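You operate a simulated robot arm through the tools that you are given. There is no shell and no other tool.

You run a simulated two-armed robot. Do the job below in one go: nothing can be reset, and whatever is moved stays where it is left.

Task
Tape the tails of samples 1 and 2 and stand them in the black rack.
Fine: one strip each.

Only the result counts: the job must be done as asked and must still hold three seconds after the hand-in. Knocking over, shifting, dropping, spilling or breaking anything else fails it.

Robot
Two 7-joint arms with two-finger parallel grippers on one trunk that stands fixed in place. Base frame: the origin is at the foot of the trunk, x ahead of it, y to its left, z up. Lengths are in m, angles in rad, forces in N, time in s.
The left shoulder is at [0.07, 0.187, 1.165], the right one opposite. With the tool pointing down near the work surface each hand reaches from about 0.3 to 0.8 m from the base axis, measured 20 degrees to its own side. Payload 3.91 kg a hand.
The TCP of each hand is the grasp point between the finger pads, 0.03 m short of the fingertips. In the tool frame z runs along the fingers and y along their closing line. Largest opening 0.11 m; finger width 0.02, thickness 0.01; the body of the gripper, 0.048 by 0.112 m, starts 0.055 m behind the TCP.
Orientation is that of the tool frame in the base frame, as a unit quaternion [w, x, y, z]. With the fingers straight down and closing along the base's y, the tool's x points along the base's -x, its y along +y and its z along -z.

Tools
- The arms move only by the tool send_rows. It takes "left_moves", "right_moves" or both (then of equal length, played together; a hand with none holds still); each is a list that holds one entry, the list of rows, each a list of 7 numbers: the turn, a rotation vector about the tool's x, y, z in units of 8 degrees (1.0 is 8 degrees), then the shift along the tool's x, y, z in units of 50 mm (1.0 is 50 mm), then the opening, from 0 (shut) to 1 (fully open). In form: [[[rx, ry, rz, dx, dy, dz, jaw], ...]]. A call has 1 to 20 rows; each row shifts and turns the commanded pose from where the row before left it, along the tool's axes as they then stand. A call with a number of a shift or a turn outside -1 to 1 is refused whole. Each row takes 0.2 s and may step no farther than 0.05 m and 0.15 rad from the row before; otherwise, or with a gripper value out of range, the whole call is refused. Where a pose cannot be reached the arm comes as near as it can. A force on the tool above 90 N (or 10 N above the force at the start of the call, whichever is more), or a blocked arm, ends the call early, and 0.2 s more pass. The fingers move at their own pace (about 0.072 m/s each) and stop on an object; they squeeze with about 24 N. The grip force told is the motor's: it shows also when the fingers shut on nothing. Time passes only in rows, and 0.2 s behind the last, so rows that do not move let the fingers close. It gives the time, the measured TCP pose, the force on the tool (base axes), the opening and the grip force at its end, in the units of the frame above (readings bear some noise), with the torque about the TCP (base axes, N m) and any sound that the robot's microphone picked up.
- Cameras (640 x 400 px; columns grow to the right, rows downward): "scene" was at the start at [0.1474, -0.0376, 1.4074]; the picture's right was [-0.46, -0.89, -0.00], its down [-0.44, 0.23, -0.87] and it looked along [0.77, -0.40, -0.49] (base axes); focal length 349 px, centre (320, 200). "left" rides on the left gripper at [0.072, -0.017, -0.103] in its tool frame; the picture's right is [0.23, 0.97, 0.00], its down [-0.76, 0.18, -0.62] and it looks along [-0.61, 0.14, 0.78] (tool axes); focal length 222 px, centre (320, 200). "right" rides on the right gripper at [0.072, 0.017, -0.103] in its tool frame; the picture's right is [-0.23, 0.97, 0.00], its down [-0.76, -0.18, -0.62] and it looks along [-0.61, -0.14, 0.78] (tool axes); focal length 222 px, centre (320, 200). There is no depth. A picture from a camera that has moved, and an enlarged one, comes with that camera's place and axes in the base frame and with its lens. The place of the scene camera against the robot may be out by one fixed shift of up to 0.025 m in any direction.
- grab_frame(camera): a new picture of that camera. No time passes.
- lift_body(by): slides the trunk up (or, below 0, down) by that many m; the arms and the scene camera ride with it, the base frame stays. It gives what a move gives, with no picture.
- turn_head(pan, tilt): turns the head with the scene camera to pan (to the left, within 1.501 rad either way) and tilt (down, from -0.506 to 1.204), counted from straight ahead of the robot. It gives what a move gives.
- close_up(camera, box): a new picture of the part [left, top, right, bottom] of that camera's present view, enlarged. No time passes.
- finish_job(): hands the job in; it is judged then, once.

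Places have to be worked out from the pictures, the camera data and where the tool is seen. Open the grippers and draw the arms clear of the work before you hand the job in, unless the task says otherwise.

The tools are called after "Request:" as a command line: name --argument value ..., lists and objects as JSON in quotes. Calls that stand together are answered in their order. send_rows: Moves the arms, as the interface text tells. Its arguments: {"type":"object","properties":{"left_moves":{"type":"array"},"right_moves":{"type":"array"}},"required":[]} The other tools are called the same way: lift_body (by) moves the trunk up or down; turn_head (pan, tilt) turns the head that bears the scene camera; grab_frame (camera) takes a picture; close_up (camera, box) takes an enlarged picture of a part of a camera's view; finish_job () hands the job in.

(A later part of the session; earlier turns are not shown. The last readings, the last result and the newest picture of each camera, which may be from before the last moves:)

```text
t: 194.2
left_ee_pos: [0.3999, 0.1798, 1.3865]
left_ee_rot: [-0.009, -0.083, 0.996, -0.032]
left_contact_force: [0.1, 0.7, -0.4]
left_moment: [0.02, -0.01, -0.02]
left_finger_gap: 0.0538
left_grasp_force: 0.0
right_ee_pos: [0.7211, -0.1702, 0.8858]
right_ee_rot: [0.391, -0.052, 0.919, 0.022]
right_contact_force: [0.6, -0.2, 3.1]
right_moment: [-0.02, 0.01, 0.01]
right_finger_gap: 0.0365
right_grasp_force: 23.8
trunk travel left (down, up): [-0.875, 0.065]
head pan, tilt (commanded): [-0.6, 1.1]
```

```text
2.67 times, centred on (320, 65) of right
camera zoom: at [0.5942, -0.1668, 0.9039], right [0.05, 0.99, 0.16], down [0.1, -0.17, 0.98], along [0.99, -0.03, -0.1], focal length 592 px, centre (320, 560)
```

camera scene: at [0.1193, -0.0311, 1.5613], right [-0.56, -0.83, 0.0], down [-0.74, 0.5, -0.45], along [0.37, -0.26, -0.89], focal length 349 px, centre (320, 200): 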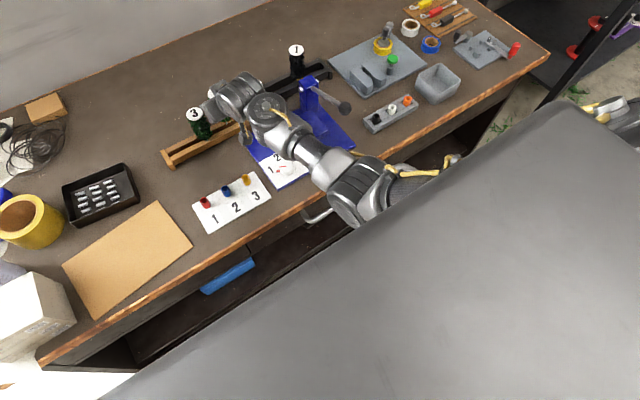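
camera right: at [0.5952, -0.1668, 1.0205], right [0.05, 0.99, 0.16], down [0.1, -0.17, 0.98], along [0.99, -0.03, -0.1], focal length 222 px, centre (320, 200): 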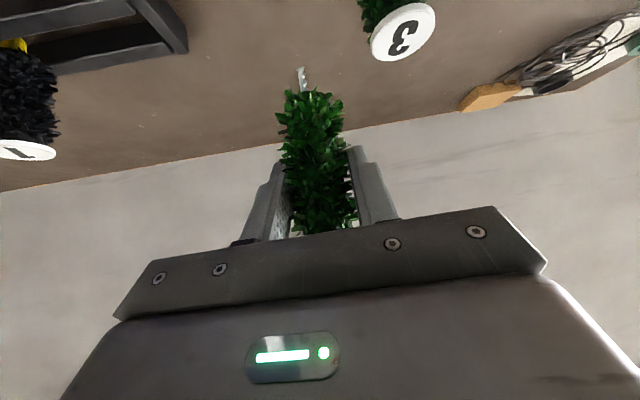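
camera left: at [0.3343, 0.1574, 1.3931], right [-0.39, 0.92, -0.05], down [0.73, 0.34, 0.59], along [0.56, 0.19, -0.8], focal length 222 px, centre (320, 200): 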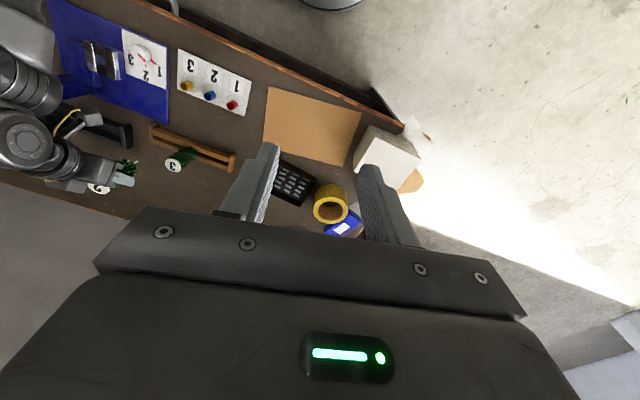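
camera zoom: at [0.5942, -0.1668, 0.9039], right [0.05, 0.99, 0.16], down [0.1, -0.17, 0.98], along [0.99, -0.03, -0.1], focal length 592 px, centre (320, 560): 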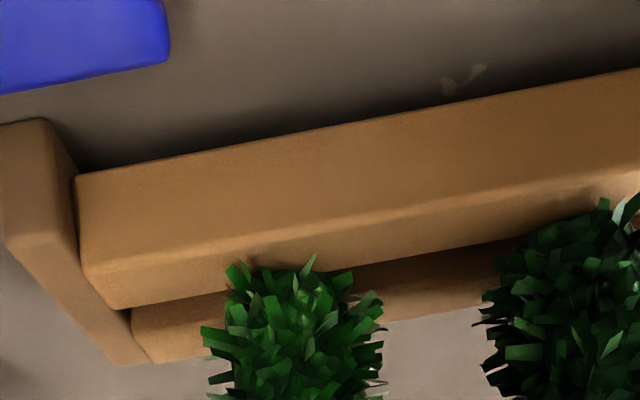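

Seated (3.1 N). I open the fingers and check that sample 2 stands.

Request:
send_rows --right_moves '[[[0, 0, 0, 0, 0, 0, 0.34], [0, 0, 0, 0, 0, 0, 0.4], [0, 0, 0, 0, 0, 0, 0.46], [0, 0, 0, 0, 0, 0, 0.48], [0, 0, 0, 0, 0, 0, 0.48]]]'

Request:
grab_frame --camera "right"

```text
t: 195.3
left_ee_pos: [0.4006, 0.1796, 1.3873]
left_ee_rot: [-0.01, -0.083, 0.996, -0.031]
left_contact_force: [0.1, 0.2, -0.6]
left_moment: [-0.02, -0.01, -0.03]
left_finger_gap: 0.0539
left_grasp_force: 0.0
right_ee_pos: [0.7203, -0.17, 0.8847]
right_ee_rot: [0.39, -0.052, 0.919, 0.021]
right_contact_force: [-0.3, 0.0, 0.4]
right_moment: [0.03, 0.0, 0.04]
right_finger_gap: 0.0526
right_grasp_force: 0.1
trunk travel left (down, up): [-0.875, 0.065]
head pan, tilt (commanded): [-0.6, 1.1]
```

```text
taken
camera right: at [0.5942, -0.1667, 0.9034], right [0.05, 0.99, 0.16], down [0.1, -0.17, 0.98], along [0.99, -0.03, -0.1], focal length 222 px, centre (320, 200)
```

right: 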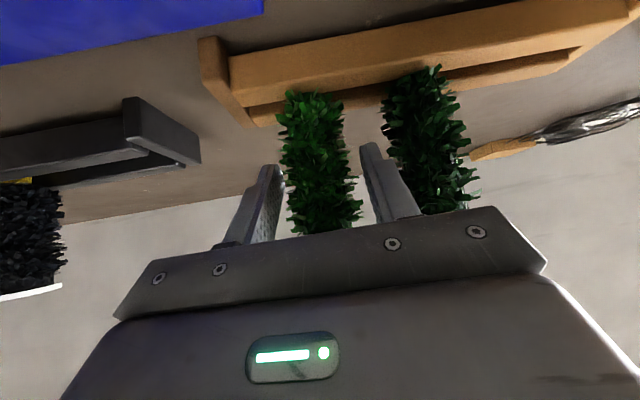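

Sample 2 stands in the wooden rack at y≈−0.170. I lift the open fingers straight up and clear of it.

Request:
send_rows --right_moves '[[[0, 0, 0, -0.3, 0, -0.287, 0.48], [0, 0, 0, -0.5, 0, -0.478, 0.48], [0, 0, 0, -0.5, 0, -0.478, 0.48], [0, 0, 0, -0.5, 0, -0.478, 0.48], [0, 0, 0, -0.4, 0, -0.382, 0.48], [0, 0, 0, 0, 0, 0, 0.48]]]'

Request:
turn_head --pan -0.5 --tilt 0.8

Request:
grab_frame --camera "scene"

```text
t: 196.8
left_ee_pos: [0.4007, 0.1788, 1.3874]
left_ee_rot: [-0.01, -0.084, 0.996, -0.031]
left_contact_force: [-0.2, -0.3, -0.4]
left_moment: [-0.03, 0.03, 0.01]
left_finger_gap: 0.054
left_grasp_force: 0.0
right_ee_pos: [0.7224, -0.1706, 1.0375]
right_ee_rot: [0.391, -0.052, 0.919, 0.021]
right_contact_force: [0.4, 0.5, 0.6]
right_moment: [0.0, 0.01, 0.01]
right_finger_gap: 0.0529
right_grasp_force: 0.1
trunk travel left (down, up): [-0.875, 0.065]
head pan, tilt (commanded): [-0.6, 1.1]
```

```text
t: 197.6
left_ee_pos: [0.4001, 0.179, 1.3874]
left_ee_rot: [-0.01, -0.083, 0.996, -0.03]
left_contact_force: [0.4, -0.8, 0.7]
left_moment: [0.02, -0.01, 0.02]
left_finger_gap: 0.0538
left_grasp_force: 0.0
right_ee_pos: [0.7215, -0.1709, 1.0396]
right_ee_rot: [0.391, -0.051, 0.919, 0.02]
right_contact_force: [-0.3, 0.6, -0.4]
right_moment: [-0.05, -0.04, 0.02]
right_finger_gap: 0.0526
right_grasp_force: 0.1
trunk travel left (down, up): [-0.875, 0.065]
head pan, tilt (commanded): [-0.499, 0.799]
```

```text
taken
camera scene: at [0.1379, -0.034, 1.583], right [-0.48, -0.88, 0.0], down [-0.63, 0.34, -0.7], along [0.61, -0.33, -0.72], focal length 349 px, centre (320, 200)
```

scene: 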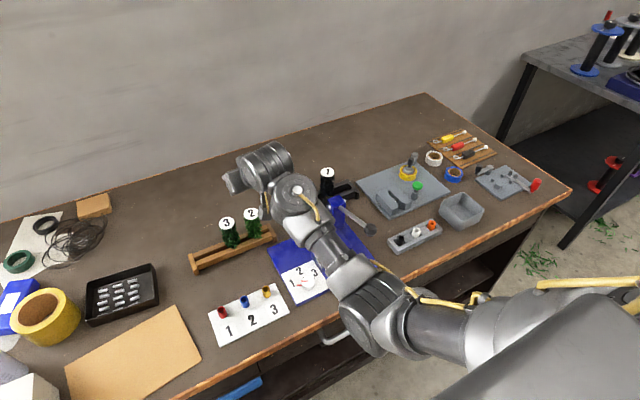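

Both samples 3 and 2 stand in the wooden rack. I now yaw the empty hand step by step toward azimuth ~56° at height to coax the elbow outward, checking the posture.

Request:
send_rows --right_moves '[[[-0.722, 0, -0.692, -0.3, 0, -0.3, 0.48], [-0.722, 0, -0.692, -0.3, 0, -0.3, 0.48], [-0.722, 0, -0.692, 0, 0, 0, 0.48], [0, 0, 0, 0, 0, 0, 0.48]]]'

Request:
grab_frame --camera "scene"

```text
t: 198.6
left_ee_pos: [0.401, 0.1785, 1.3873]
left_ee_rot: [-0.01, -0.083, 0.996, -0.031]
left_contact_force: [-0.2, -0.4, 0.6]
left_moment: [-0.02, 0.01, -0.03]
left_finger_gap: 0.0539
left_grasp_force: 0.0
right_ee_pos: [0.7201, -0.1714, 1.0798]
right_ee_rot: [0.378, -0.243, 0.888, 0.103]
right_contact_force: [-0.7, 0.5, -0.2]
right_moment: [0.0, -0.04, 0.04]
right_finger_gap: 0.0526
right_grasp_force: 0.1
trunk travel left (down, up): [-0.875, 0.065]
head pan, tilt (commanded): [-0.499, 0.799]
```

```text
taken
camera scene: at [0.1378, -0.0344, 1.5831], right [-0.48, -0.88, 0.0], down [-0.63, 0.34, -0.7], along [0.61, -0.33, -0.72], focal length 349 px, centre (320, 200)
```

scene: 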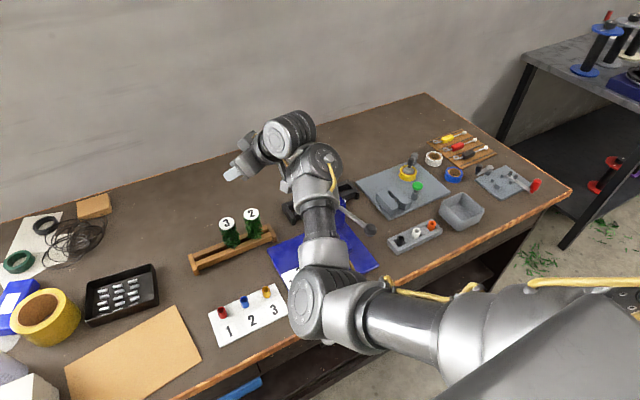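

Yawing that way makes it worse. However, with the trunk raised and the hand kept low relative to the shoulder, the arm stays stretched and clear even in this posture. I yaw back and test moving right at z≈1.05 with the empty hand, in small steps.

Request:
send_rows --right_moves '[[[0.722, 0, 0.692, 0, 0, 0, 0.3], [0.722, 0, 0.692, 0, 0, 0, 0.1], [0.722, 0, 0.692, 0, 0, 0, 0], [0.722, 0, 0.692, 0.2, 0, 0.2, 0], [0, 0, 0, 0.2, -0.6, 0.2, 0], [0, 0, 0, 0, -0.7, 0, 0], [0, 0, 0, 0, 0, 0, 0]]]'

Request:
grab_frame --camera "scene"

```text
t: 200.2
left_ee_pos: [0.4005, 0.1809, 1.3867]
left_ee_rot: [-0.01, -0.083, 0.996, -0.032]
left_contact_force: [-0.8, -0.2, 0.7]
left_moment: [-0.04, 0.01, -0.01]
left_finger_gap: 0.0541
left_grasp_force: 0.2
right_ee_pos: [0.7195, -0.2356, 1.0509]
right_ee_rot: [0.392, 0.014, 0.92, -0.006]
right_contact_force: [-0.4, 0.0, 0.4]
right_moment: [0.01, 0.01, 0.01]
right_finger_gap: 0.0003
right_grasp_force: 23.8
trunk travel left (down, up): [-0.875, 0.065]
head pan, tilt (commanded): [-0.499, 0.799]
```

```text
taken
camera scene: at [0.1383, -0.0332, 1.5831], right [-0.48, -0.88, 0.0], down [-0.63, 0.34, -0.7], along [0.61, -0.33, -0.72], focal length 349 px, centre (320, 200)
```

scene: 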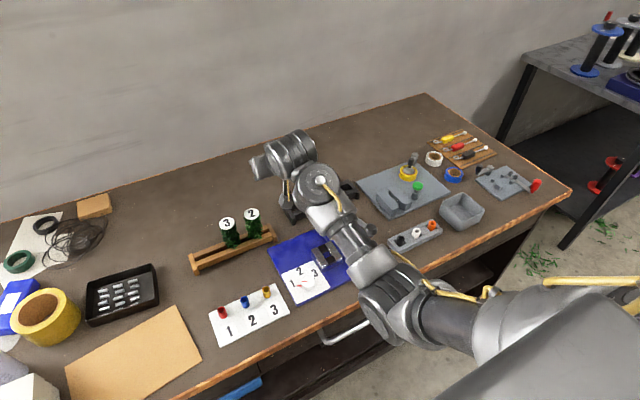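

Works well: no contact and the arm is clear. I continue right and slightly back in small batches.

Request:
send_rows --right_moves '[[[0, 0, 0, 0.26, -0.85, -0.27, 0], [0, 0, 0, 0.26, -0.85, -0.27, 0], [0, 0, 0, 0.26, -0.85, -0.27, 0], [0, 0, 0, 0, 0, 0, 0]]]'

Request:
grab_frame --camera "scene"

```text
t: 201.2
left_ee_pos: [0.4007, 0.1787, 1.3869]
left_ee_rot: [-0.01, -0.083, 0.996, -0.032]
left_contact_force: [0.8, -0.1, 0.0]
left_moment: [0.0, -0.02, 0.01]
left_finger_gap: 0.0538
left_grasp_force: 0.0
right_ee_pos: [0.659, -0.3611, 1.0527]
right_ee_rot: [0.391, 0.012, 0.92, -0.006]
right_contact_force: [-0.3, -0.4, -0.3]
right_moment: [0.02, -0.02, -0.01]
right_finger_gap: 0.0
right_grasp_force: 23.7
trunk travel left (down, up): [-0.875, 0.065]
head pan, tilt (commanded): [-0.499, 0.799]
```

```text
taken
camera scene: at [0.138, -0.0343, 1.5831], right [-0.48, -0.88, 0.0], down [-0.63, 0.34, -0.7], along [0.61, -0.33, -0.72], focal length 349 px, centre (320, 200)
```

scene: 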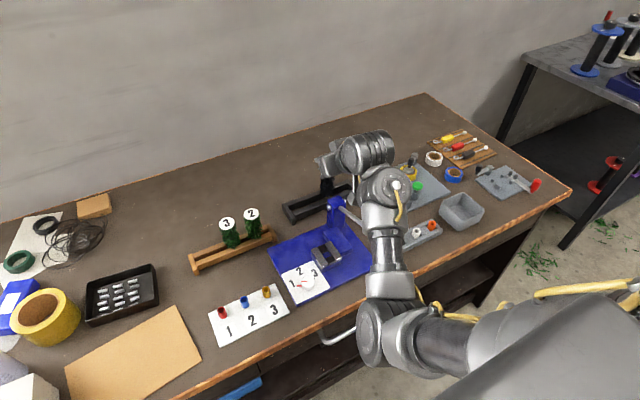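

Still clear. I continue toward the tape station side.

Request:
send_rows --right_moves '[[[0, 0, 0, 0.17, -0.85, -0.17, 0], [0, 0, 0, 0.17, -0.85, -0.17, 0], [0, 0, 0, 0.17, -0.85, -0.17, 0], [0, 0, 0, 0, 0, 0, 0]]]'

Request:
grab_frame --camera "scene"

```text
t: 202.2
left_ee_pos: [0.4002, 0.1795, 1.3868]
left_ee_rot: [-0.01, -0.083, 0.996, -0.031]
left_contact_force: [-0.3, -0.3, 0.4]
left_moment: [-0.02, -0.03, 0.0]
left_finger_gap: 0.0537
left_grasp_force: 0.0
right_ee_pos: [0.6196, -0.488, 1.0506]
right_ee_rot: [0.391, 0.012, 0.92, -0.006]
right_contact_force: [-0.2, 0.7, -0.2]
right_moment: [-0.03, -0.03, 0.0]
right_finger_gap: 0.0
right_grasp_force: 23.9
trunk travel left (down, up): [-0.875, 0.065]
head pan, tilt (commanded): [-0.499, 0.799]
```

```text
taken
camera scene: at [0.1378, -0.0337, 1.5831], right [-0.48, -0.88, 0.0], down [-0.63, 0.34, -0.7], along [0.61, -0.33, -0.72], focal length 349 px, centre (320, 200)
```

scene: 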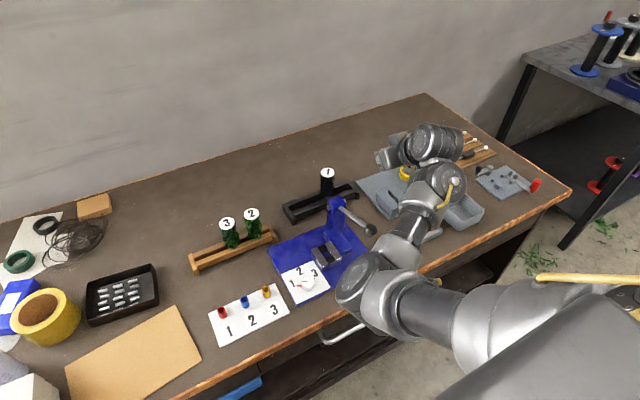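

The station is within easy reach this way. With the empty closed hand I now go to the green knob to feed the strip for sample 2.

Request:
send_rows --right_moves '[[[0, 0, 0, 0.233, -0.666, 0.282, 0], [0, 0, 0, 0.233, -0.666, 0.282, 0], [0, 0, 0, 0.233, -0.666, 0.282, 0], [0, 0, 0, 0.233, -0.666, 0.282, 0], [0, 0, 0, 0.233, -0.666, 0.282, 0], [0, 0, 0, 0, 0, 0, 0]]]'

Request:
turn_head --pan -0.7 --tilt 0.8

Request:
grab_frame --camera "scene"

Request:
close_up --camera "right" --box '[200, 0, 440, 190]'

```text
t: 203.6
left_ee_pos: [0.4011, 0.1808, 1.3872]
left_ee_rot: [-0.01, -0.083, 0.996, -0.032]
left_contact_force: [0.4, 0.9, -0.7]
left_moment: [0.01, 0.01, -0.04]
left_finger_gap: 0.054
left_grasp_force: 0.0
right_ee_pos: [0.6268, -0.6539, 0.9599]
right_ee_rot: [0.392, 0.013, 0.92, -0.007]
right_contact_force: [0.2, -0.4, 0.9]
right_moment: [0.02, 0.0, 0.01]
right_finger_gap: 0.0
right_grasp_force: 23.9
trunk travel left (down, up): [-0.875, 0.065]
head pan, tilt (commanded): [-0.499, 0.799]
```

```text
t: 204.3
left_ee_pos: [0.4013, 0.1797, 1.3871]
left_ee_rot: [-0.01, -0.084, 0.996, -0.031]
left_contact_force: [0.1, -0.1, 0.5]
left_moment: [-0.04, -0.01, -0.01]
left_finger_gap: 0.0537
left_grasp_force: 0.1
right_ee_pos: [0.6257, -0.6531, 0.9602]
right_ee_rot: [0.391, 0.012, 0.92, -0.006]
right_contact_force: [-0.5, -0.1, 0.3]
right_moment: [-0.01, 0.05, 0.02]
right_finger_gap: 0.0001
right_grasp_force: 24.0
trunk travel left (down, up): [-0.875, 0.065]
head pan, tilt (commanded): [-0.7, 0.799]
```

```text
taken
camera scene: at [0.1289, -0.0467, 1.5831], right [-0.64, -0.77, 0.0], down [-0.55, 0.46, -0.7], along [0.53, -0.45, -0.72], focal length 349 px, centre (320, 200)
```

scene: 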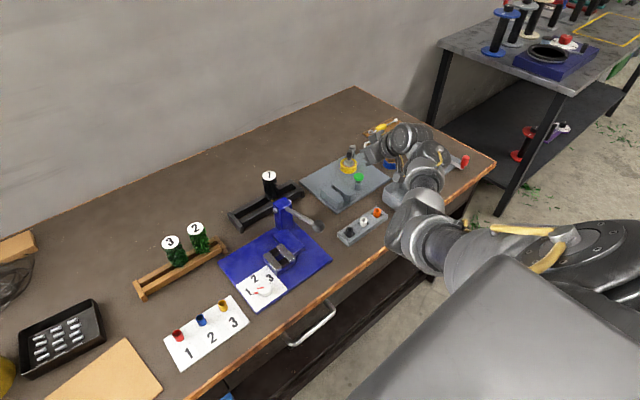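

```text
2.11 times, centred on (320, 95) of right
camera zoom: at [0.5007, -0.6329, 0.9781], right [0.18, 0.97, 0.16], down [0.07, -0.18, 0.98], along [0.98, -0.17, -0.1], focal length 468 px, centre (320, 421)
```

zoom: 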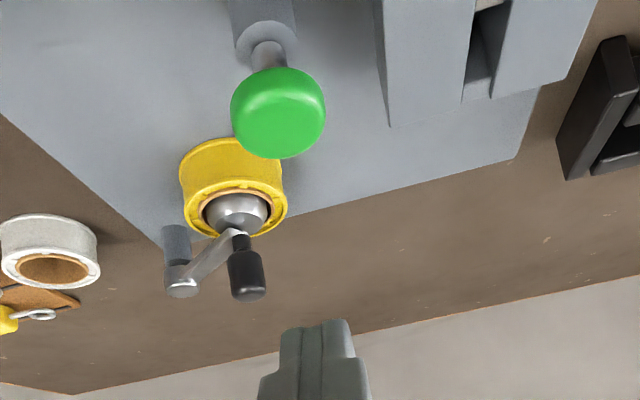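

Contact point lines up with the knob centre. I lower to just above it, then press in small steps until the click.

Request:
send_rows --right_moves '[[[0, 0, 0, 0.432, 0, 0.416, 0], [0, 0, 0, 0.432, 0, 0.416, 0], [0, 0, 0, 0, 0, 0, 0]]]'

Request:
send_rows --right_moves '[[[0, 0, 0, 0.0432, 0, 0.0416, 0], [0, 0, 0, 0.0432, 0, 0.0416, 0], [0, 0, 0, 0.0432, 0, 0.0416, 0], [0, 0, 0, 0, 0, 0, 0]]]'

Request:
close_up --camera "right" --box '[200, 0, 440, 190]'

```text
t: 205.1
left_ee_pos: [0.4005, 0.1798, 1.3877]
left_ee_rot: [-0.011, -0.083, 0.996, -0.031]
left_contact_force: [0.1, 0.2, 0.4]
left_moment: [-0.01, 0.02, 0.01]
left_finger_gap: 0.0541
left_grasp_force: 0.0
right_ee_pos: [0.6245, -0.6551, 0.8994]
right_ee_rot: [0.392, 0.011, 0.92, -0.006]
right_contact_force: [0.2, 0.0, 0.0]
right_moment: [-0.01, 0.0, 0.0]
right_finger_gap: 0.0
right_grasp_force: 24.0
trunk travel left (down, up): [-0.875, 0.065]
head pan, tilt (commanded): [-0.7, 0.799]
```

```text
t: 206.1
left_ee_pos: [0.4017, 0.1787, 1.3871]
left_ee_rot: [-0.01, -0.084, 0.996, -0.031]
left_contact_force: [0.2, 0.6, 0.6]
left_moment: [-0.02, -0.02, 0.01]
left_finger_gap: 0.054
left_grasp_force: 0.1
right_ee_pos: [0.6262, -0.6541, 0.8909]
right_ee_rot: [0.392, 0.013, 0.92, -0.007]
right_contact_force: [-0.2, -0.1, 1.5]
right_moment: [-0.03, -0.04, 0.0]
right_finger_gap: 0.0
right_grasp_force: 23.5
trunk travel left (down, up): [-0.875, 0.065]
head pan, tilt (commanded): [-0.7, 0.799]
```

```text
2.11 times, centred on (320, 95) of right
camera zoom: at [0.5007, -0.6338, 0.9094], right [0.18, 0.97, 0.16], down [0.07, -0.18, 0.98], along [0.98, -0.17, -0.1], focal length 468 px, centre (320, 421)
```

zoom: 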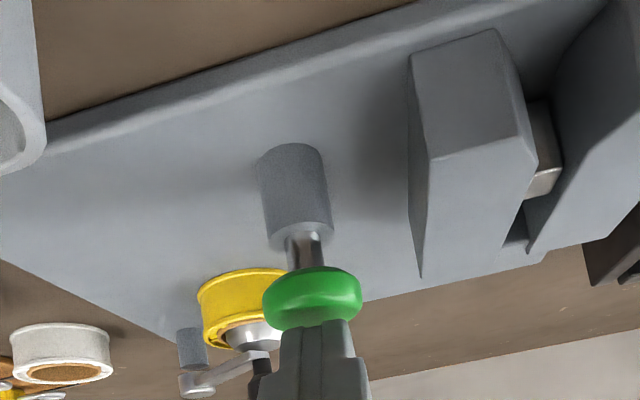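

The fingertips are on the cap and it starts to give (1.5 N). I press down further until the click.

Request:
send_rows --right_moves '[[[0, 0, 0, 0.0432, 0, 0.0416, 0], [0, 0, 0, 0.0432, 0, 0.0416, 0], [0, 0, 0, 0.0432, 0, 0.0416, 0], [0, 0, 0, 0, 0, 0, 0]]]'

```text
t: 207.1
left_ee_pos: [0.3997, 0.1792, 1.3871]
left_ee_rot: [-0.01, -0.083, 0.996, -0.032]
left_contact_force: [-0.2, 1.3, -0.6]
left_moment: [0.03, -0.02, 0.0]
left_finger_gap: 0.054
left_grasp_force: 0.1
right_ee_pos: [0.6253, -0.6543, 0.8833]
right_ee_rot: [0.392, 0.012, 0.92, -0.005]
right_contact_force: [0.5, -0.5, 3.9]
right_moment: [-0.05, -0.1, -0.01]
right_finger_gap: 0.0001
right_grasp_force: 23.7
trunk travel left (down, up): [-0.875, 0.065]
head pan, tilt (commanded): [-0.7, 0.799]
```

Request:
send_rows --right_moves '[[[0, 0, 0, 0.0432, 0, 0.0416, 0], [0, 0, 0, 0, 0, 0, 0]]]'

```text
t: 207.7
left_ee_pos: [0.4001, 0.1793, 1.3873]
left_ee_rot: [-0.009, -0.083, 0.996, -0.032]
left_contact_force: [-0.7, -0.2, -1.6]
left_moment: [0.02, 0.0, 0.02]
left_finger_gap: 0.0539
left_grasp_force: 0.1
right_ee_pos: [0.6258, -0.6555, 0.8795]
right_ee_rot: [0.392, 0.013, 0.92, -0.007]
right_contact_force: [1.7, 0.1, 5.3]
right_moment: [-0.02, -0.1, 0.02]
right_finger_gap: 0.0
right_grasp_force: 23.5
trunk travel left (down, up): [-0.875, 0.065]
head pan, tilt (commanded): [-0.7, 0.799]
heard: click
```

Click heard on a single press. I lift off and check that exactly one strip lies across the slot.

Request:
send_rows --right_moves '[[[0, 0, 0, -0.2, 0, -0.19, 0], [0, 0, 0, -0.43, 0, -0.416, 0], [0, 0, 0, -0.5, 0, -0.48, 0], [0, 0, 0, -0.5, 0, -0.48, 0], [0, 0, 0, 0, 0, 0, 0]]]'

Request:
close_up --camera "right" --box '[220, 0, 440, 130]'

Request:
close_up --camera "scene" --box '[290, 140, 400, 220]'

```text
t: 208.9
left_ee_pos: [0.4008, 0.1776, 1.3871]
left_ee_rot: [-0.009, -0.083, 0.996, -0.032]
left_contact_force: [0.5, 0.3, -1.2]
left_moment: [-0.01, 0.03, -0.03]
left_finger_gap: 0.054
left_grasp_force: 0.2
right_ee_pos: [0.6246, -0.6536, 0.991]
right_ee_rot: [0.391, 0.013, 0.92, -0.006]
right_contact_force: [0.8, -0.6, -0.6]
right_moment: [0.0, 0.02, -0.01]
right_finger_gap: 0.0001
right_grasp_force: 23.8
trunk travel left (down, up): [-0.875, 0.065]
head pan, tilt (commanded): [-0.7, 0.799]
```

```text
2.91 times, centred on (330, 65) of right
camera zoom: at [0.4997, -0.6332, 1.0104], right [0.18, 0.97, 0.16], down [0.07, -0.18, 0.98], along [0.98, -0.17, -0.11], focal length 646 px, centre (291, 593)
```

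zoom: 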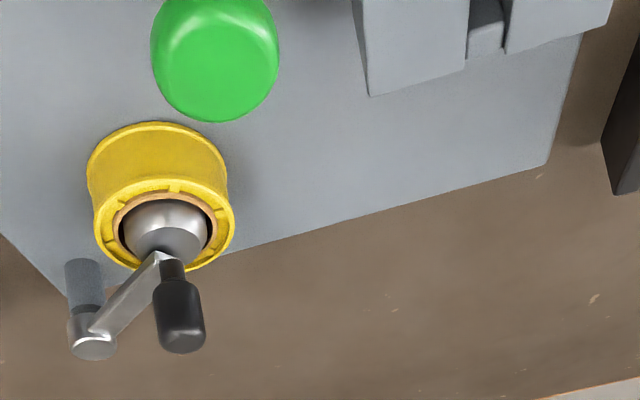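

```text
5.00 times, centred on (345, 180) of scene
camera zoom: at [0.129, -0.0478, 1.583], right [-0.64, -0.76, 0.0], down [-0.55, 0.46, -0.7], along [0.53, -0.45, -0.72], focal length 1747 px, centre (195, 300)
```

zoom: 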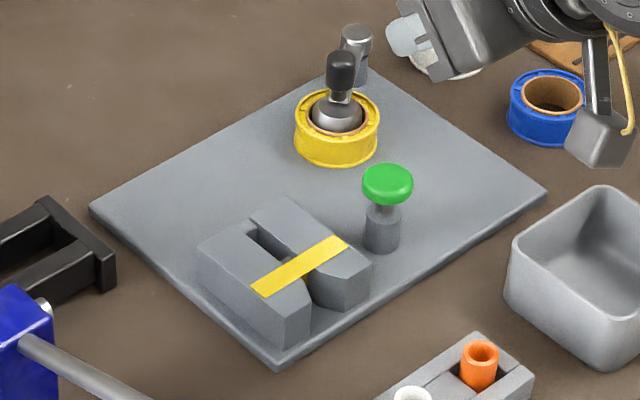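

Exactly one strip lies across the slot. I go back along the same clear path to sample 2 in the wooden rack, opening the fingers on the way.

Request:
send_rows --right_moves '[[[0, 0, 0, -0.188, 0.83, -0.243, 0], [0, 0, 0, -0.188, 0.83, -0.243, 0], [0, 0, 0, -0.188, 0.83, -0.243, 0], [0, 0, 0, -0.188, 0.83, -0.243, 0], [0, 0, 0, -0.174, 0.855, 0.175, 0.1], [0, 0, 0, -0.174, 0.855, 0.175, 0.3], [0, 0, 0, -0.174, 0.855, 0.175, 0.48], [0, 0, 0, -0.267, 0.845, 0.271, 0.48], [0, 0, 0, -0.267, 0.845, 0.271, 0.48], [0, 0, 0, -0.267, 0.845, 0.271, 0.48], [0, 0, 0, 0, 0, 0, 0.48]]]'

Request:
turn_head --pan -0.4 --tilt 0.8

Request:
grab_frame --camera "scene"

```text
t: 211.3
left_ee_pos: [0.4002, 0.1782, 1.3871]
left_ee_rot: [-0.009, -0.083, 0.996, -0.031]
left_contact_force: [1.1, -0.2, 1.1]
left_moment: [0.02, -0.01, 0.04]
left_finger_gap: 0.0541
left_grasp_force: 0.0
right_ee_pos: [0.723, -0.2348, 1.0537]
right_ee_rot: [0.392, 0.012, 0.92, -0.006]
right_contact_force: [-0.3, -0.1, -0.3]
right_moment: [-0.02, 0.02, 0.0]
right_finger_gap: 0.0528
right_grasp_force: 0.0
trunk travel left (down, up): [-0.875, 0.065]
head pan, tilt (commanded): [-0.7, 0.799]
```

```text
t: 212.1
left_ee_pos: [0.4017, 0.1788, 1.3873]
left_ee_rot: [-0.009, -0.083, 0.996, -0.031]
left_contact_force: [-0.3, 0.1, 1.0]
left_moment: [0.01, -0.01, -0.01]
left_finger_gap: 0.054
left_grasp_force: 0.0
right_ee_pos: [0.7228, -0.235, 1.0537]
right_ee_rot: [0.392, 0.012, 0.92, -0.006]
right_contact_force: [0.0, -0.3, -0.6]
right_moment: [0.03, 0.01, 0.03]
right_finger_gap: 0.0529
right_grasp_force: 0.1
trunk travel left (down, up): [-0.875, 0.065]
head pan, tilt (commanded): [-0.4, 0.799]
```

```text
taken
camera scene: at [0.1414, -0.0273, 1.5831], right [-0.39, -0.92, 0.0], down [-0.66, 0.28, -0.7], along [0.64, -0.27, -0.72], focal length 349 px, centre (320, 200)
```

scene: 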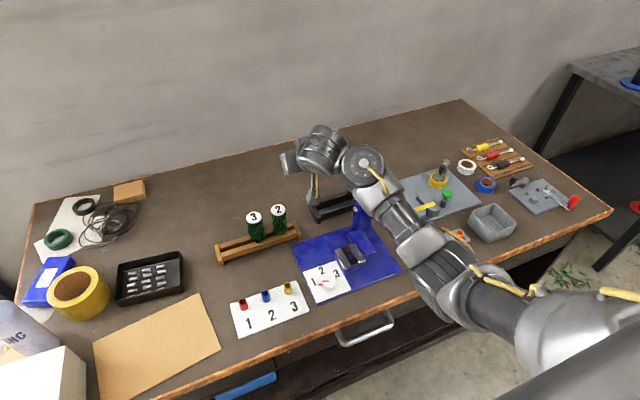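

I move above sample 2's new position and align using the wrist camera.

Request:
send_rows --right_moves '[[[0, 0, 0, 0.195, 0.655, 0.139, 0.48], [0, 0, 0, 0.195, 0.655, 0.139, 0.48], [0, 0, 0, 0, 0, 0, 0.48]]]'

Request:
grab_frame --camera "right"

Request:
close_up --camera "right" --box '[220, 0, 440, 120]'

```text
t: 212.9
left_ee_pos: [0.4007, 0.1788, 1.3882]
left_ee_rot: [-0.01, -0.083, 0.996, -0.032]
left_contact_force: [-0.2, 0.1, 0.4]
left_moment: [-0.01, 0.02, 0.0]
left_finger_gap: 0.0536
left_grasp_force: 0.0
right_ee_pos: [0.7226, -0.1707, 1.0305]
right_ee_rot: [0.392, 0.012, 0.92, -0.004]
right_contact_force: [0.8, -1.0, -1.0]
right_moment: [0.0, -0.01, 0.0]
right_finger_gap: 0.053
right_grasp_force: 0.1
trunk travel left (down, up): [-0.875, 0.065]
head pan, tilt (commanded): [-0.4, 0.799]
```

```text
taken
camera right: at [0.5965, -0.1498, 1.0488], right [0.18, 0.97, 0.16], down [0.07, -0.18, 0.98], along [0.98, -0.17, -0.1], focal length 222 px, centre (320, 200)
```

right: 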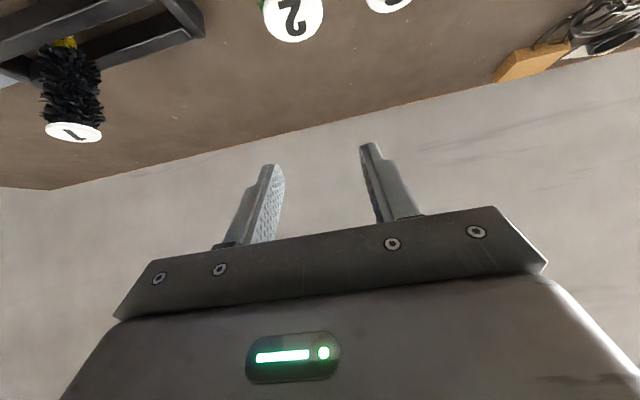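

```text
2.91 times, centred on (330, 60) of right
camera zoom: at [0.5965, -0.1498, 1.0488], right [0.18, 0.97, 0.16], down [0.07, -0.18, 0.98], along [0.98, -0.17, -0.1], focal length 646 px, centre (291, 607)
```

zoom: 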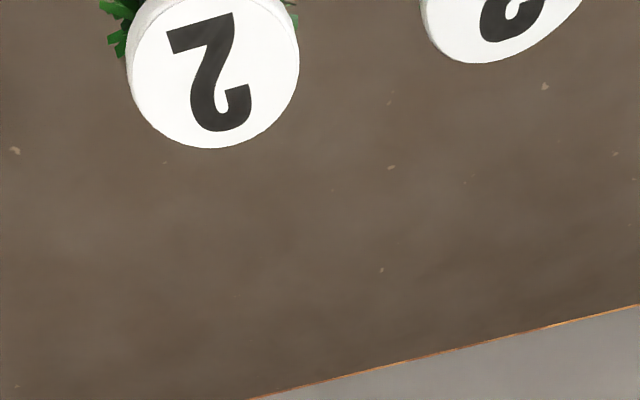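

Sample 2 is centred within 2 mm. I descend in two stages around it.

Request:
send_rows --right_moves '[[[0, 0, 0, 0.417, 0.02, 0.4, 0.48], [0, 0, 0, 0.417, 0.02, 0.4, 0.48], [0, 0, 0, 0, 0, 0, 0.48]]]'

Request:
grab_frame --camera "right"

```text
t: 213.7
left_ee_pos: [0.4008, 0.1787, 1.3876]
left_ee_rot: [-0.01, -0.083, 0.996, -0.031]
left_contact_force: [0.7, -0.2, -0.3]
left_moment: [-0.01, 0.02, -0.03]
left_finger_gap: 0.054
left_grasp_force: 0.1
right_ee_pos: [0.7207, -0.1679, 0.9722]
right_ee_rot: [0.392, 0.012, 0.92, -0.005]
right_contact_force: [-0.7, -0.2, 0.0]
right_moment: [0.04, 0.0, -0.02]
right_finger_gap: 0.0529
right_grasp_force: 0.0
trunk travel left (down, up): [-0.875, 0.065]
head pan, tilt (commanded): [-0.4, 0.799]
```

```text
taken
camera right: at [0.5962, -0.1477, 0.9911], right [0.18, 0.97, 0.16], down [0.07, -0.18, 0.98], along [0.98, -0.17, -0.1], focal length 222 px, centre (320, 200)
```

right: 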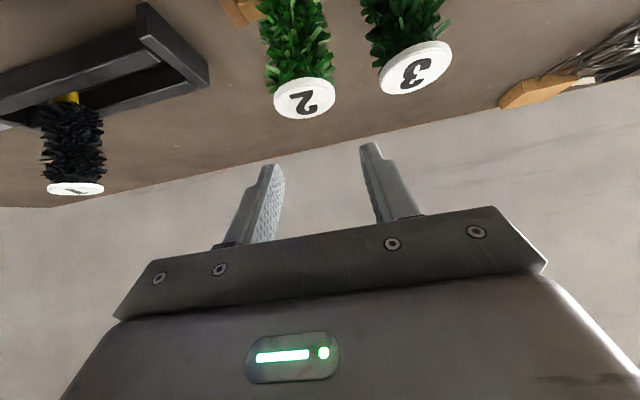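

Centred. I descend the remaining 86 mm and close on sample 2.

Request:
send_rows --right_moves '[[[0, 0, 0, 0.414, 0, 0.398, 0.48], [0, 0, 0, 0.414, 0, 0.398, 0.48], [0, 0, 0, 0.385, 0, 0.37, 0.48], [0, 0, 0, 0, 0, 0, 0.48]]]'

Request:
grab_frame --camera "right"

```text
t: 214.7
left_ee_pos: [0.4002, 0.1791, 1.3865]
left_ee_rot: [-0.009, -0.082, 0.996, -0.032]
left_contact_force: [0.2, -0.7, -0.2]
left_moment: [0.0, 0.01, -0.02]
left_finger_gap: 0.0538
left_grasp_force: 0.1
right_ee_pos: [0.7211, -0.1681, 0.8903]
right_ee_rot: [0.391, 0.012, 0.92, -0.006]
right_contact_force: [0.3, 0.3, -0.3]
right_moment: [-0.03, -0.03, -0.05]
right_finger_gap: 0.0529
right_grasp_force: 0.1
trunk travel left (down, up): [-0.875, 0.065]
head pan, tilt (commanded): [-0.4, 0.799]
```

```text
taken
camera right: at [0.5965, -0.1476, 0.9073], right [0.18, 0.97, 0.16], down [0.07, -0.18, 0.98], along [0.98, -0.17, -0.1], focal length 222 px, centre (320, 200)
```

right: 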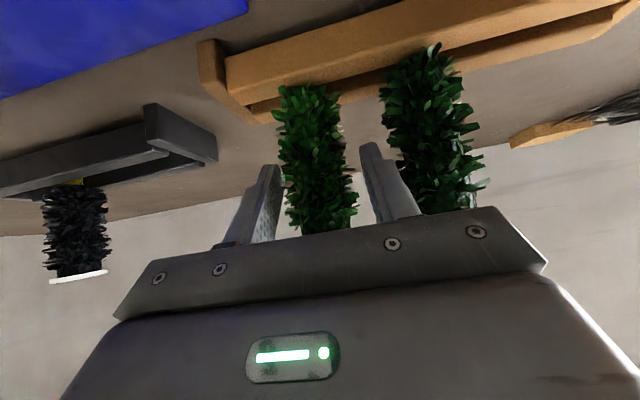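

Request:
send_rows --right_moves '[[[0, 0, 0, 0, 0, 0, 0.4], [0, 0, 0, 0, 0, 0, 0.2], [0, 0, 0, 0, 0, 0, 0], [0, 0, 0, 0, 0, 0, 0], [0, 0, 0, -0.173, 0, -0.166, 0], [0, 0, 0, -0.289, 0, -0.276, 0], [0, 0, 0, -0.578, 0, -0.552, 0], [0, 0, 0, -0.578, 0, -0.552, 0], [0, 0, 0, -0.578, 0, -0.552, 0], [0, 0, 0, -0.4, 0, -0.384, 0], [0, 0, 0, 0, 0, 0, 0]]]'

Request:
grab_frame --camera "scene"

Request:
close_up --camera "right" --box '[220, 0, 400, 120]'

```text
t: 217.1
left_ee_pos: [0.4014, 0.179, 1.3861]
left_ee_rot: [-0.009, -0.083, 0.996, -0.031]
left_contact_force: [0.7, 0.3, -0.1]
left_moment: [-0.01, 0.01, -0.02]
left_finger_gap: 0.0538
left_grasp_force: 0.2
right_ee_pos: [0.721, -0.168, 1.0688]
right_ee_rot: [0.391, 0.013, 0.92, -0.006]
right_contact_force: [-0.7, 0.0, 0.2]
right_moment: [-0.01, 0.0, 0.04]
right_finger_gap: 0.0366
right_grasp_force: 23.7
trunk travel left (down, up): [-0.875, 0.065]
head pan, tilt (commanded): [-0.4, 0.799]
```

```text
taken
camera scene: at [0.1416, -0.0269, 1.5831], right [-0.39, -0.92, 0.0], down [-0.66, 0.28, -0.7], along [0.64, -0.27, -0.72], focal length 349 px, centre (320, 200)
```

scene: 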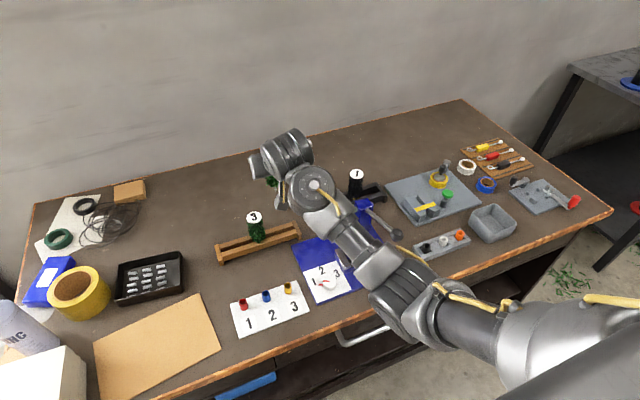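

```text
3.33 times, centred on (310, 60) of right
camera zoom: at [0.5963, -0.1476, 1.0864], right [0.18, 0.97, 0.16], down [0.07, -0.18, 0.98], along [0.98, -0.17, -0.1], focal length 740 px, centre (353, 667)
```

zoom: 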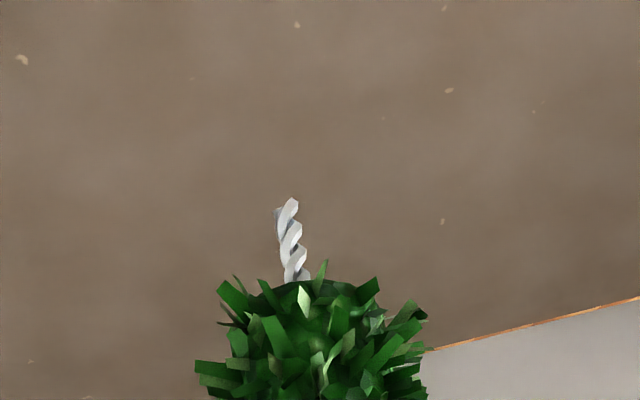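

Sample 2 is lifted, tail visible, sample 3 undisturbed. I follow the proven path toward the station at z≈1.07.

Request:
send_rows --right_moves '[[[0, 0, 0, 0, -0.68, 0, 0], [0, 0, 0, 0, -0.68, 0, 0], [0, 0, 0, 0.26, -0.85, -0.27, 0], [0, 0, 0, 0.26, -0.85, -0.27, 0], [0, 0, 0, 0.26, -0.85, -0.27, 0], [0, 0, 0, 0, 0, 0, 0]]]'

Request:
grab_frame --camera "scene"

```text
t: 218.5
left_ee_pos: [0.4004, 0.1801, 1.3862]
left_ee_rot: [-0.009, -0.083, 0.996, -0.032]
left_contact_force: [-0.4, -0.1, 0.6]
left_moment: [0.01, -0.01, 0.04]
left_finger_gap: 0.054
left_grasp_force: 0.2
right_ee_pos: [0.6586, -0.3624, 1.0673]
right_ee_rot: [0.392, 0.012, 0.92, -0.007]
right_contact_force: [-0.2, 0.0, -1.0]
right_moment: [0.02, 0.04, -0.02]
right_finger_gap: 0.0366
right_grasp_force: 24.0
trunk travel left (down, up): [-0.875, 0.065]
head pan, tilt (commanded): [-0.4, 0.799]
```

```text
taken
camera scene: at [0.1417, -0.0265, 1.583], right [-0.39, -0.92, 0.0], down [-0.66, 0.28, -0.7], along [0.64, -0.27, -0.72], focal length 349 px, centre (320, 200)
```

scene: 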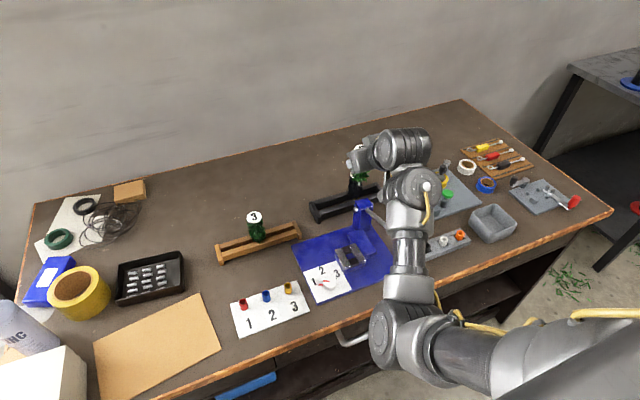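

Request:
send_rows --right_moves '[[[0, 0, 0, 0.17, -0.85, -0.17, 0], [0, 0, 0, 0.17, -0.85, -0.17, 0], [0, 0, 0, 0.17, -0.85, -0.17, 0], [0, 0, 0, 0.154, -0.62, -0.155, 0], [0, 0, 0, 0.154, -0.62, -0.155, 0], [0, 0, 0, 0.154, -0.62, -0.155, 0], [0, 0, 0, 0, 0, 0, 0]]]'

Request:
turn_head --pan -0.7 --tilt 0.8

Request:
grab_frame --camera "scene"

Request:
close_up --camera "right" --box '[220, 0, 400, 120]'

```text
t: 220.1
left_ee_pos: [0.4007, 0.1784, 1.3865]
left_ee_rot: [-0.01, -0.083, 0.996, -0.032]
left_contact_force: [0.1, -0.3, 0.2]
left_moment: [0.04, 0.04, 0.02]
left_finger_gap: 0.0542
left_grasp_force: 0.0
right_ee_pos: [0.5851, -0.5818, 1.067]
right_ee_rot: [0.392, 0.014, 0.92, -0.007]
right_contact_force: [-0.6, -0.2, -0.7]
right_moment: [0.02, 0.04, 0.03]
right_finger_gap: 0.0364
right_grasp_force: 23.8
trunk travel left (down, up): [-0.875, 0.065]
head pan, tilt (commanded): [-0.4, 0.799]
```

```text
t: 220.9
left_ee_pos: [0.3996, 0.1787, 1.3866]
left_ee_rot: [-0.01, -0.083, 0.996, -0.032]
left_contact_force: [0.5, -0.2, 0.2]
left_moment: [0.0, -0.02, -0.01]
left_finger_gap: 0.054
left_grasp_force: 0.1
right_ee_pos: [0.584, -0.581, 1.0672]
right_ee_rot: [0.391, 0.013, 0.92, -0.007]
right_contact_force: [-0.3, -0.4, -0.7]
right_moment: [-0.01, -0.03, 0.01]
right_finger_gap: 0.0363
right_grasp_force: 24.3
trunk travel left (down, up): [-0.875, 0.065]
head pan, tilt (commanded): [-0.7, 0.799]
```

```text
taken
camera scene: at [0.129, -0.0472, 1.5831], right [-0.64, -0.77, 0.0], down [-0.55, 0.46, -0.7], along [0.53, -0.45, -0.72], focal length 349 px, centre (320, 200)
```

scene: 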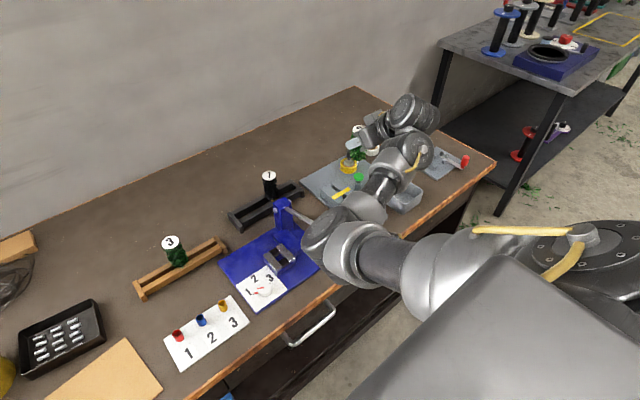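

```text
3.33 times, centred on (310, 60) of right
camera zoom: at [0.4605, -0.5609, 1.085], right [0.18, 0.97, 0.16], down [0.07, -0.18, 0.98], along [0.98, -0.17, -0.1], focal length 740 px, centre (353, 667)
```

zoom: 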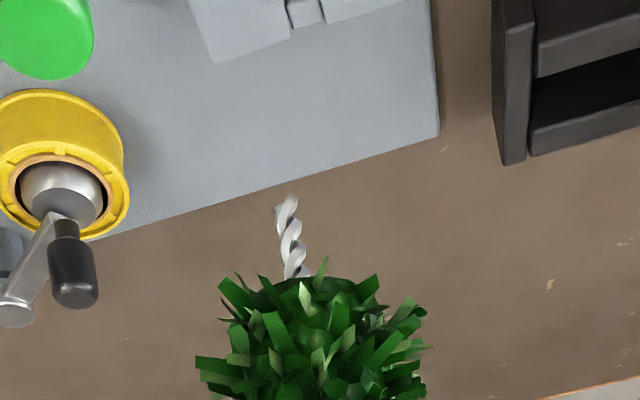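

In front of the slot now. I descend so the body bottom will be ~4 mm above the block tops (TCP z≈0.906), keeping the tail in front of the mouth.

Request:
send_rows --right_moves '[[[0, 0, 0, 0.4634, 0, 0.4463, 0], [0, 0, 0, 0.4634, 0, 0.4463, 0], [0, 0, 0, 0.4634, 0, 0.4463, 0], [0, 0, 0, 0.4634, 0, 0.4463, 0], [0, 0, 0, 0.4634, 0.01, 0.4463, 0], [0, 0, 0, 0, 0, 0, 0]]]'

Request:
close_up --camera "right" --box '[220, 0, 400, 120]'

Request:
close_up --camera "scene" --box '[290, 130, 420, 230]'

```text
t: 222.3
left_ee_pos: [0.4006, 0.1799, 1.3878]
left_ee_rot: [-0.009, -0.083, 0.996, -0.032]
left_contact_force: [0.4, 0.7, 0.3]
left_moment: [-0.01, 0.02, 0.03]
left_finger_gap: 0.0538
left_grasp_force: 0.1
right_ee_pos: [0.5851, -0.5805, 0.9072]
right_ee_rot: [0.391, 0.012, 0.92, -0.005]
right_contact_force: [0.0, 0.0, -0.6]
right_moment: [0.0, -0.02, -0.03]
right_finger_gap: 0.0366
right_grasp_force: 23.9
trunk travel left (down, up): [-0.875, 0.065]
head pan, tilt (commanded): [-0.7, 0.799]
```

```text
3.33 times, centred on (310, 60) of right
camera zoom: at [0.4608, -0.5597, 0.9242], right [0.18, 0.97, 0.16], down [0.07, -0.18, 0.98], along [0.98, -0.17, -0.1], focal length 740 px, centre (353, 667)
```

zoom: 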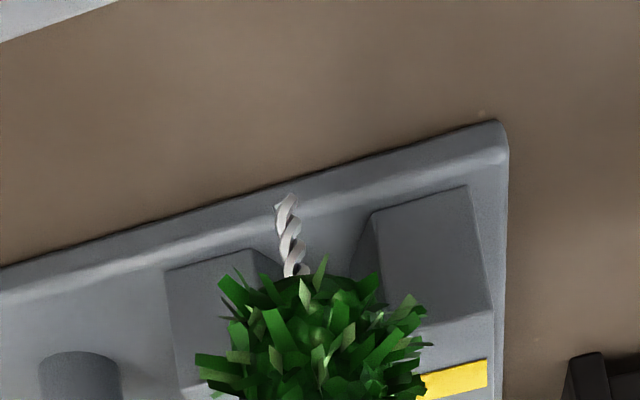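

```text
4.00 times, centred on (355, 180) of scene
camera zoom: at [0.1289, -0.0472, 1.5831], right [-0.64, -0.76, 0.0], down [-0.55, 0.46, -0.7], along [0.53, -0.45, -0.72], focal length 1397 px, centre (180, 280)
```

zoom: 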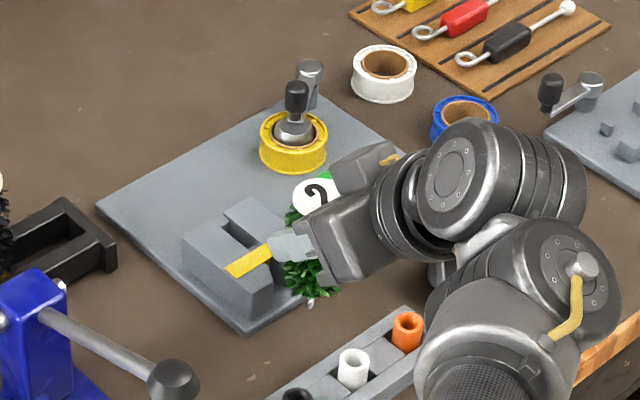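

Tail y≈−0.581, well lined up with the slot. I lower 3.5 mm more and advance 32 mm into the mouth, just short of the strip.

Request:
send_rows --right_moves '[[[0, 0, 0, -0.088, 0, 0.192, 0], [0, 0, 0, -0.152, 0, 0.158, 0], [0, 0, 0, -0.152, 0, 0.158, 0], [0, 0, 0, 0, 0, 0, 0]]]'

Request:
close_up --camera "right" --box '[220, 0, 400, 120]'

```text
t: 223.3
left_ee_pos: [0.4008, 0.1804, 1.3873]
left_ee_rot: [-0.01, -0.083, 0.996, -0.032]
left_contact_force: [1.2, 0.2, -0.3]
left_moment: [-0.02, 0.02, -0.02]
left_finger_gap: 0.0541
left_grasp_force: 0.1
right_ee_pos: [0.6174, -0.5822, 0.901]
right_ee_rot: [0.391, 0.013, 0.92, -0.007]
right_contact_force: [0.1, 0.7, -0.3]
right_moment: [0.03, 0.0, 0.04]
right_finger_gap: 0.0367
right_grasp_force: 23.7
trunk travel left (down, up): [-0.875, 0.065]
head pan, tilt (commanded): [-0.7, 0.799]
```

```text
3.33 times, centred on (310, 60) of right
camera zoom: at [0.4921, -0.5613, 0.9206], right [0.18, 0.97, 0.16], down [0.07, -0.18, 0.98], along [0.98, -0.17, -0.1], focal length 740 px, centre (353, 667)
```

zoom: 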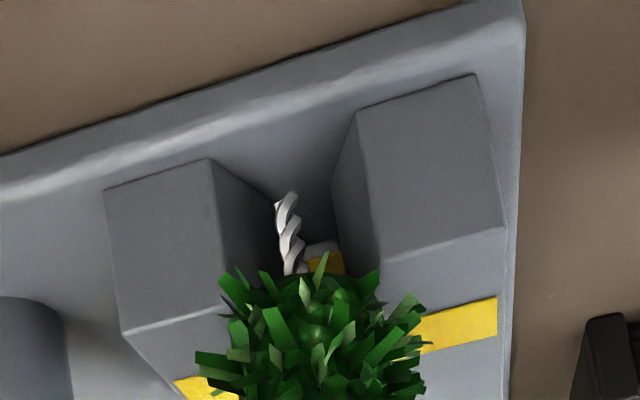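

The tail is entering the mouth with the strip right behind it. I nudge 1.5 mm left and push forward in steps.

Request:
send_rows --right_moves '[[[0, 0, 0, -0.111, 0.03, 0.115, 0], [0, 0, 0, -0.111, 0, 0.115, 0], [0, 0, 0, 0, 0, 0, 0]]]'

Request:
close_up --camera "right" --box '[220, 0, 400, 120]'

```text
t: 224.1
left_ee_pos: [0.3998, 0.1798, 1.3877]
left_ee_rot: [-0.01, -0.083, 0.996, -0.032]
left_contact_force: [0.0, -0.5, -0.7]
left_moment: [0.01, 0.02, 0.0]
left_finger_gap: 0.0538
left_grasp_force: 0.1
right_ee_pos: [0.6333, -0.5816, 0.9033]
right_ee_rot: [0.392, 0.013, 0.92, -0.006]
right_contact_force: [-1.3, -0.1, -0.2]
right_moment: [-0.04, 0.02, 0.0]
right_finger_gap: 0.0366
right_grasp_force: 23.9
trunk travel left (down, up): [-0.875, 0.065]
head pan, tilt (commanded): [-0.7, 0.799]
```

```text
3.33 times, centred on (310, 60) of right
camera zoom: at [0.5081, -0.5599, 0.9208], right [0.18, 0.97, 0.16], down [0.07, -0.18, 0.98], along [0.98, -0.17, -0.1], focal length 740 px, centre (353, 667)
```

zoom: 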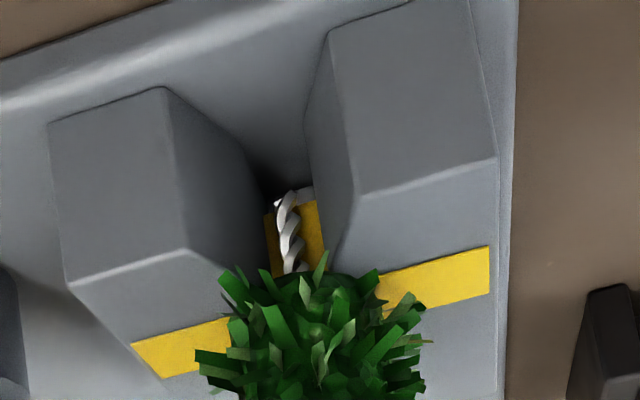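

The tail is centred right against the strip. I continue pushing in 5 mm steps.

Request:
send_rows --right_moves '[[[0, 0, 0, -0.0693, 0, 0.0719, 0], [0, 0, 0, -0.0693, 0, 0.0719, 0], [0, 0, 0, 0, 0, 0, 0]]]'

Request:
send_rows --right_moves '[[[0, 0, 0, -0.0693, 0, 0.0719, 0], [0, 0, 0, -0.0693, 0, 0.0719, 0], [0, 0, 0, 0, 0, 0, 0]]]'

Request:
close_up --camera "right" --box '[220, 0, 400, 120]'

```text
t: 224.9
left_ee_pos: [0.4003, 0.1797, 1.3851]
left_ee_rot: [-0.009, -0.082, 0.996, -0.031]
left_contact_force: [-0.5, 0.6, -0.2]
left_moment: [-0.03, 0.0, 0.03]
left_finger_gap: 0.0537
left_grasp_force: 0.1
right_ee_pos: [0.644, -0.5806, 0.9023]
right_ee_rot: [0.391, 0.013, 0.92, -0.006]
right_contact_force: [-1.3, 0.4, -1.7]
right_moment: [0.01, 0.13, 0.02]
right_finger_gap: 0.0365
right_grasp_force: 24.1
trunk travel left (down, up): [-0.875, 0.065]
head pan, tilt (commanded): [-0.7, 0.799]
```

```text
t: 225.7
left_ee_pos: [0.4011, 0.1779, 1.3885]
left_ee_rot: [-0.009, -0.082, 0.996, -0.032]
left_contact_force: [0.2, 0.5, 0.0]
left_moment: [-0.01, 0.0, 0.0]
left_finger_gap: 0.0542
left_grasp_force: 0.0
right_ee_pos: [0.6524, -0.582, 0.9031]
right_ee_rot: [0.391, 0.012, 0.92, -0.006]
right_contact_force: [-2.5, 1.3, -0.3]
right_moment: [0.04, 0.16, 0.01]
right_finger_gap: 0.0366
right_grasp_force: 24.1
trunk travel left (down, up): [-0.875, 0.065]
head pan, tilt (commanded): [-0.7, 0.799]
```

```text
3.33 times, centred on (310, 60) of right
camera zoom: at [0.5278, -0.5605, 0.9207], right [0.18, 0.97, 0.16], down [0.07, -0.18, 0.98], along [0.98, -0.17, -0.1], focal length 740 px, centre (353, 667)
```

zoom: 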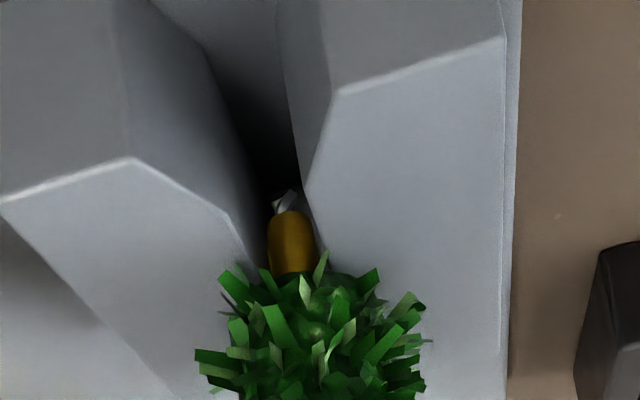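

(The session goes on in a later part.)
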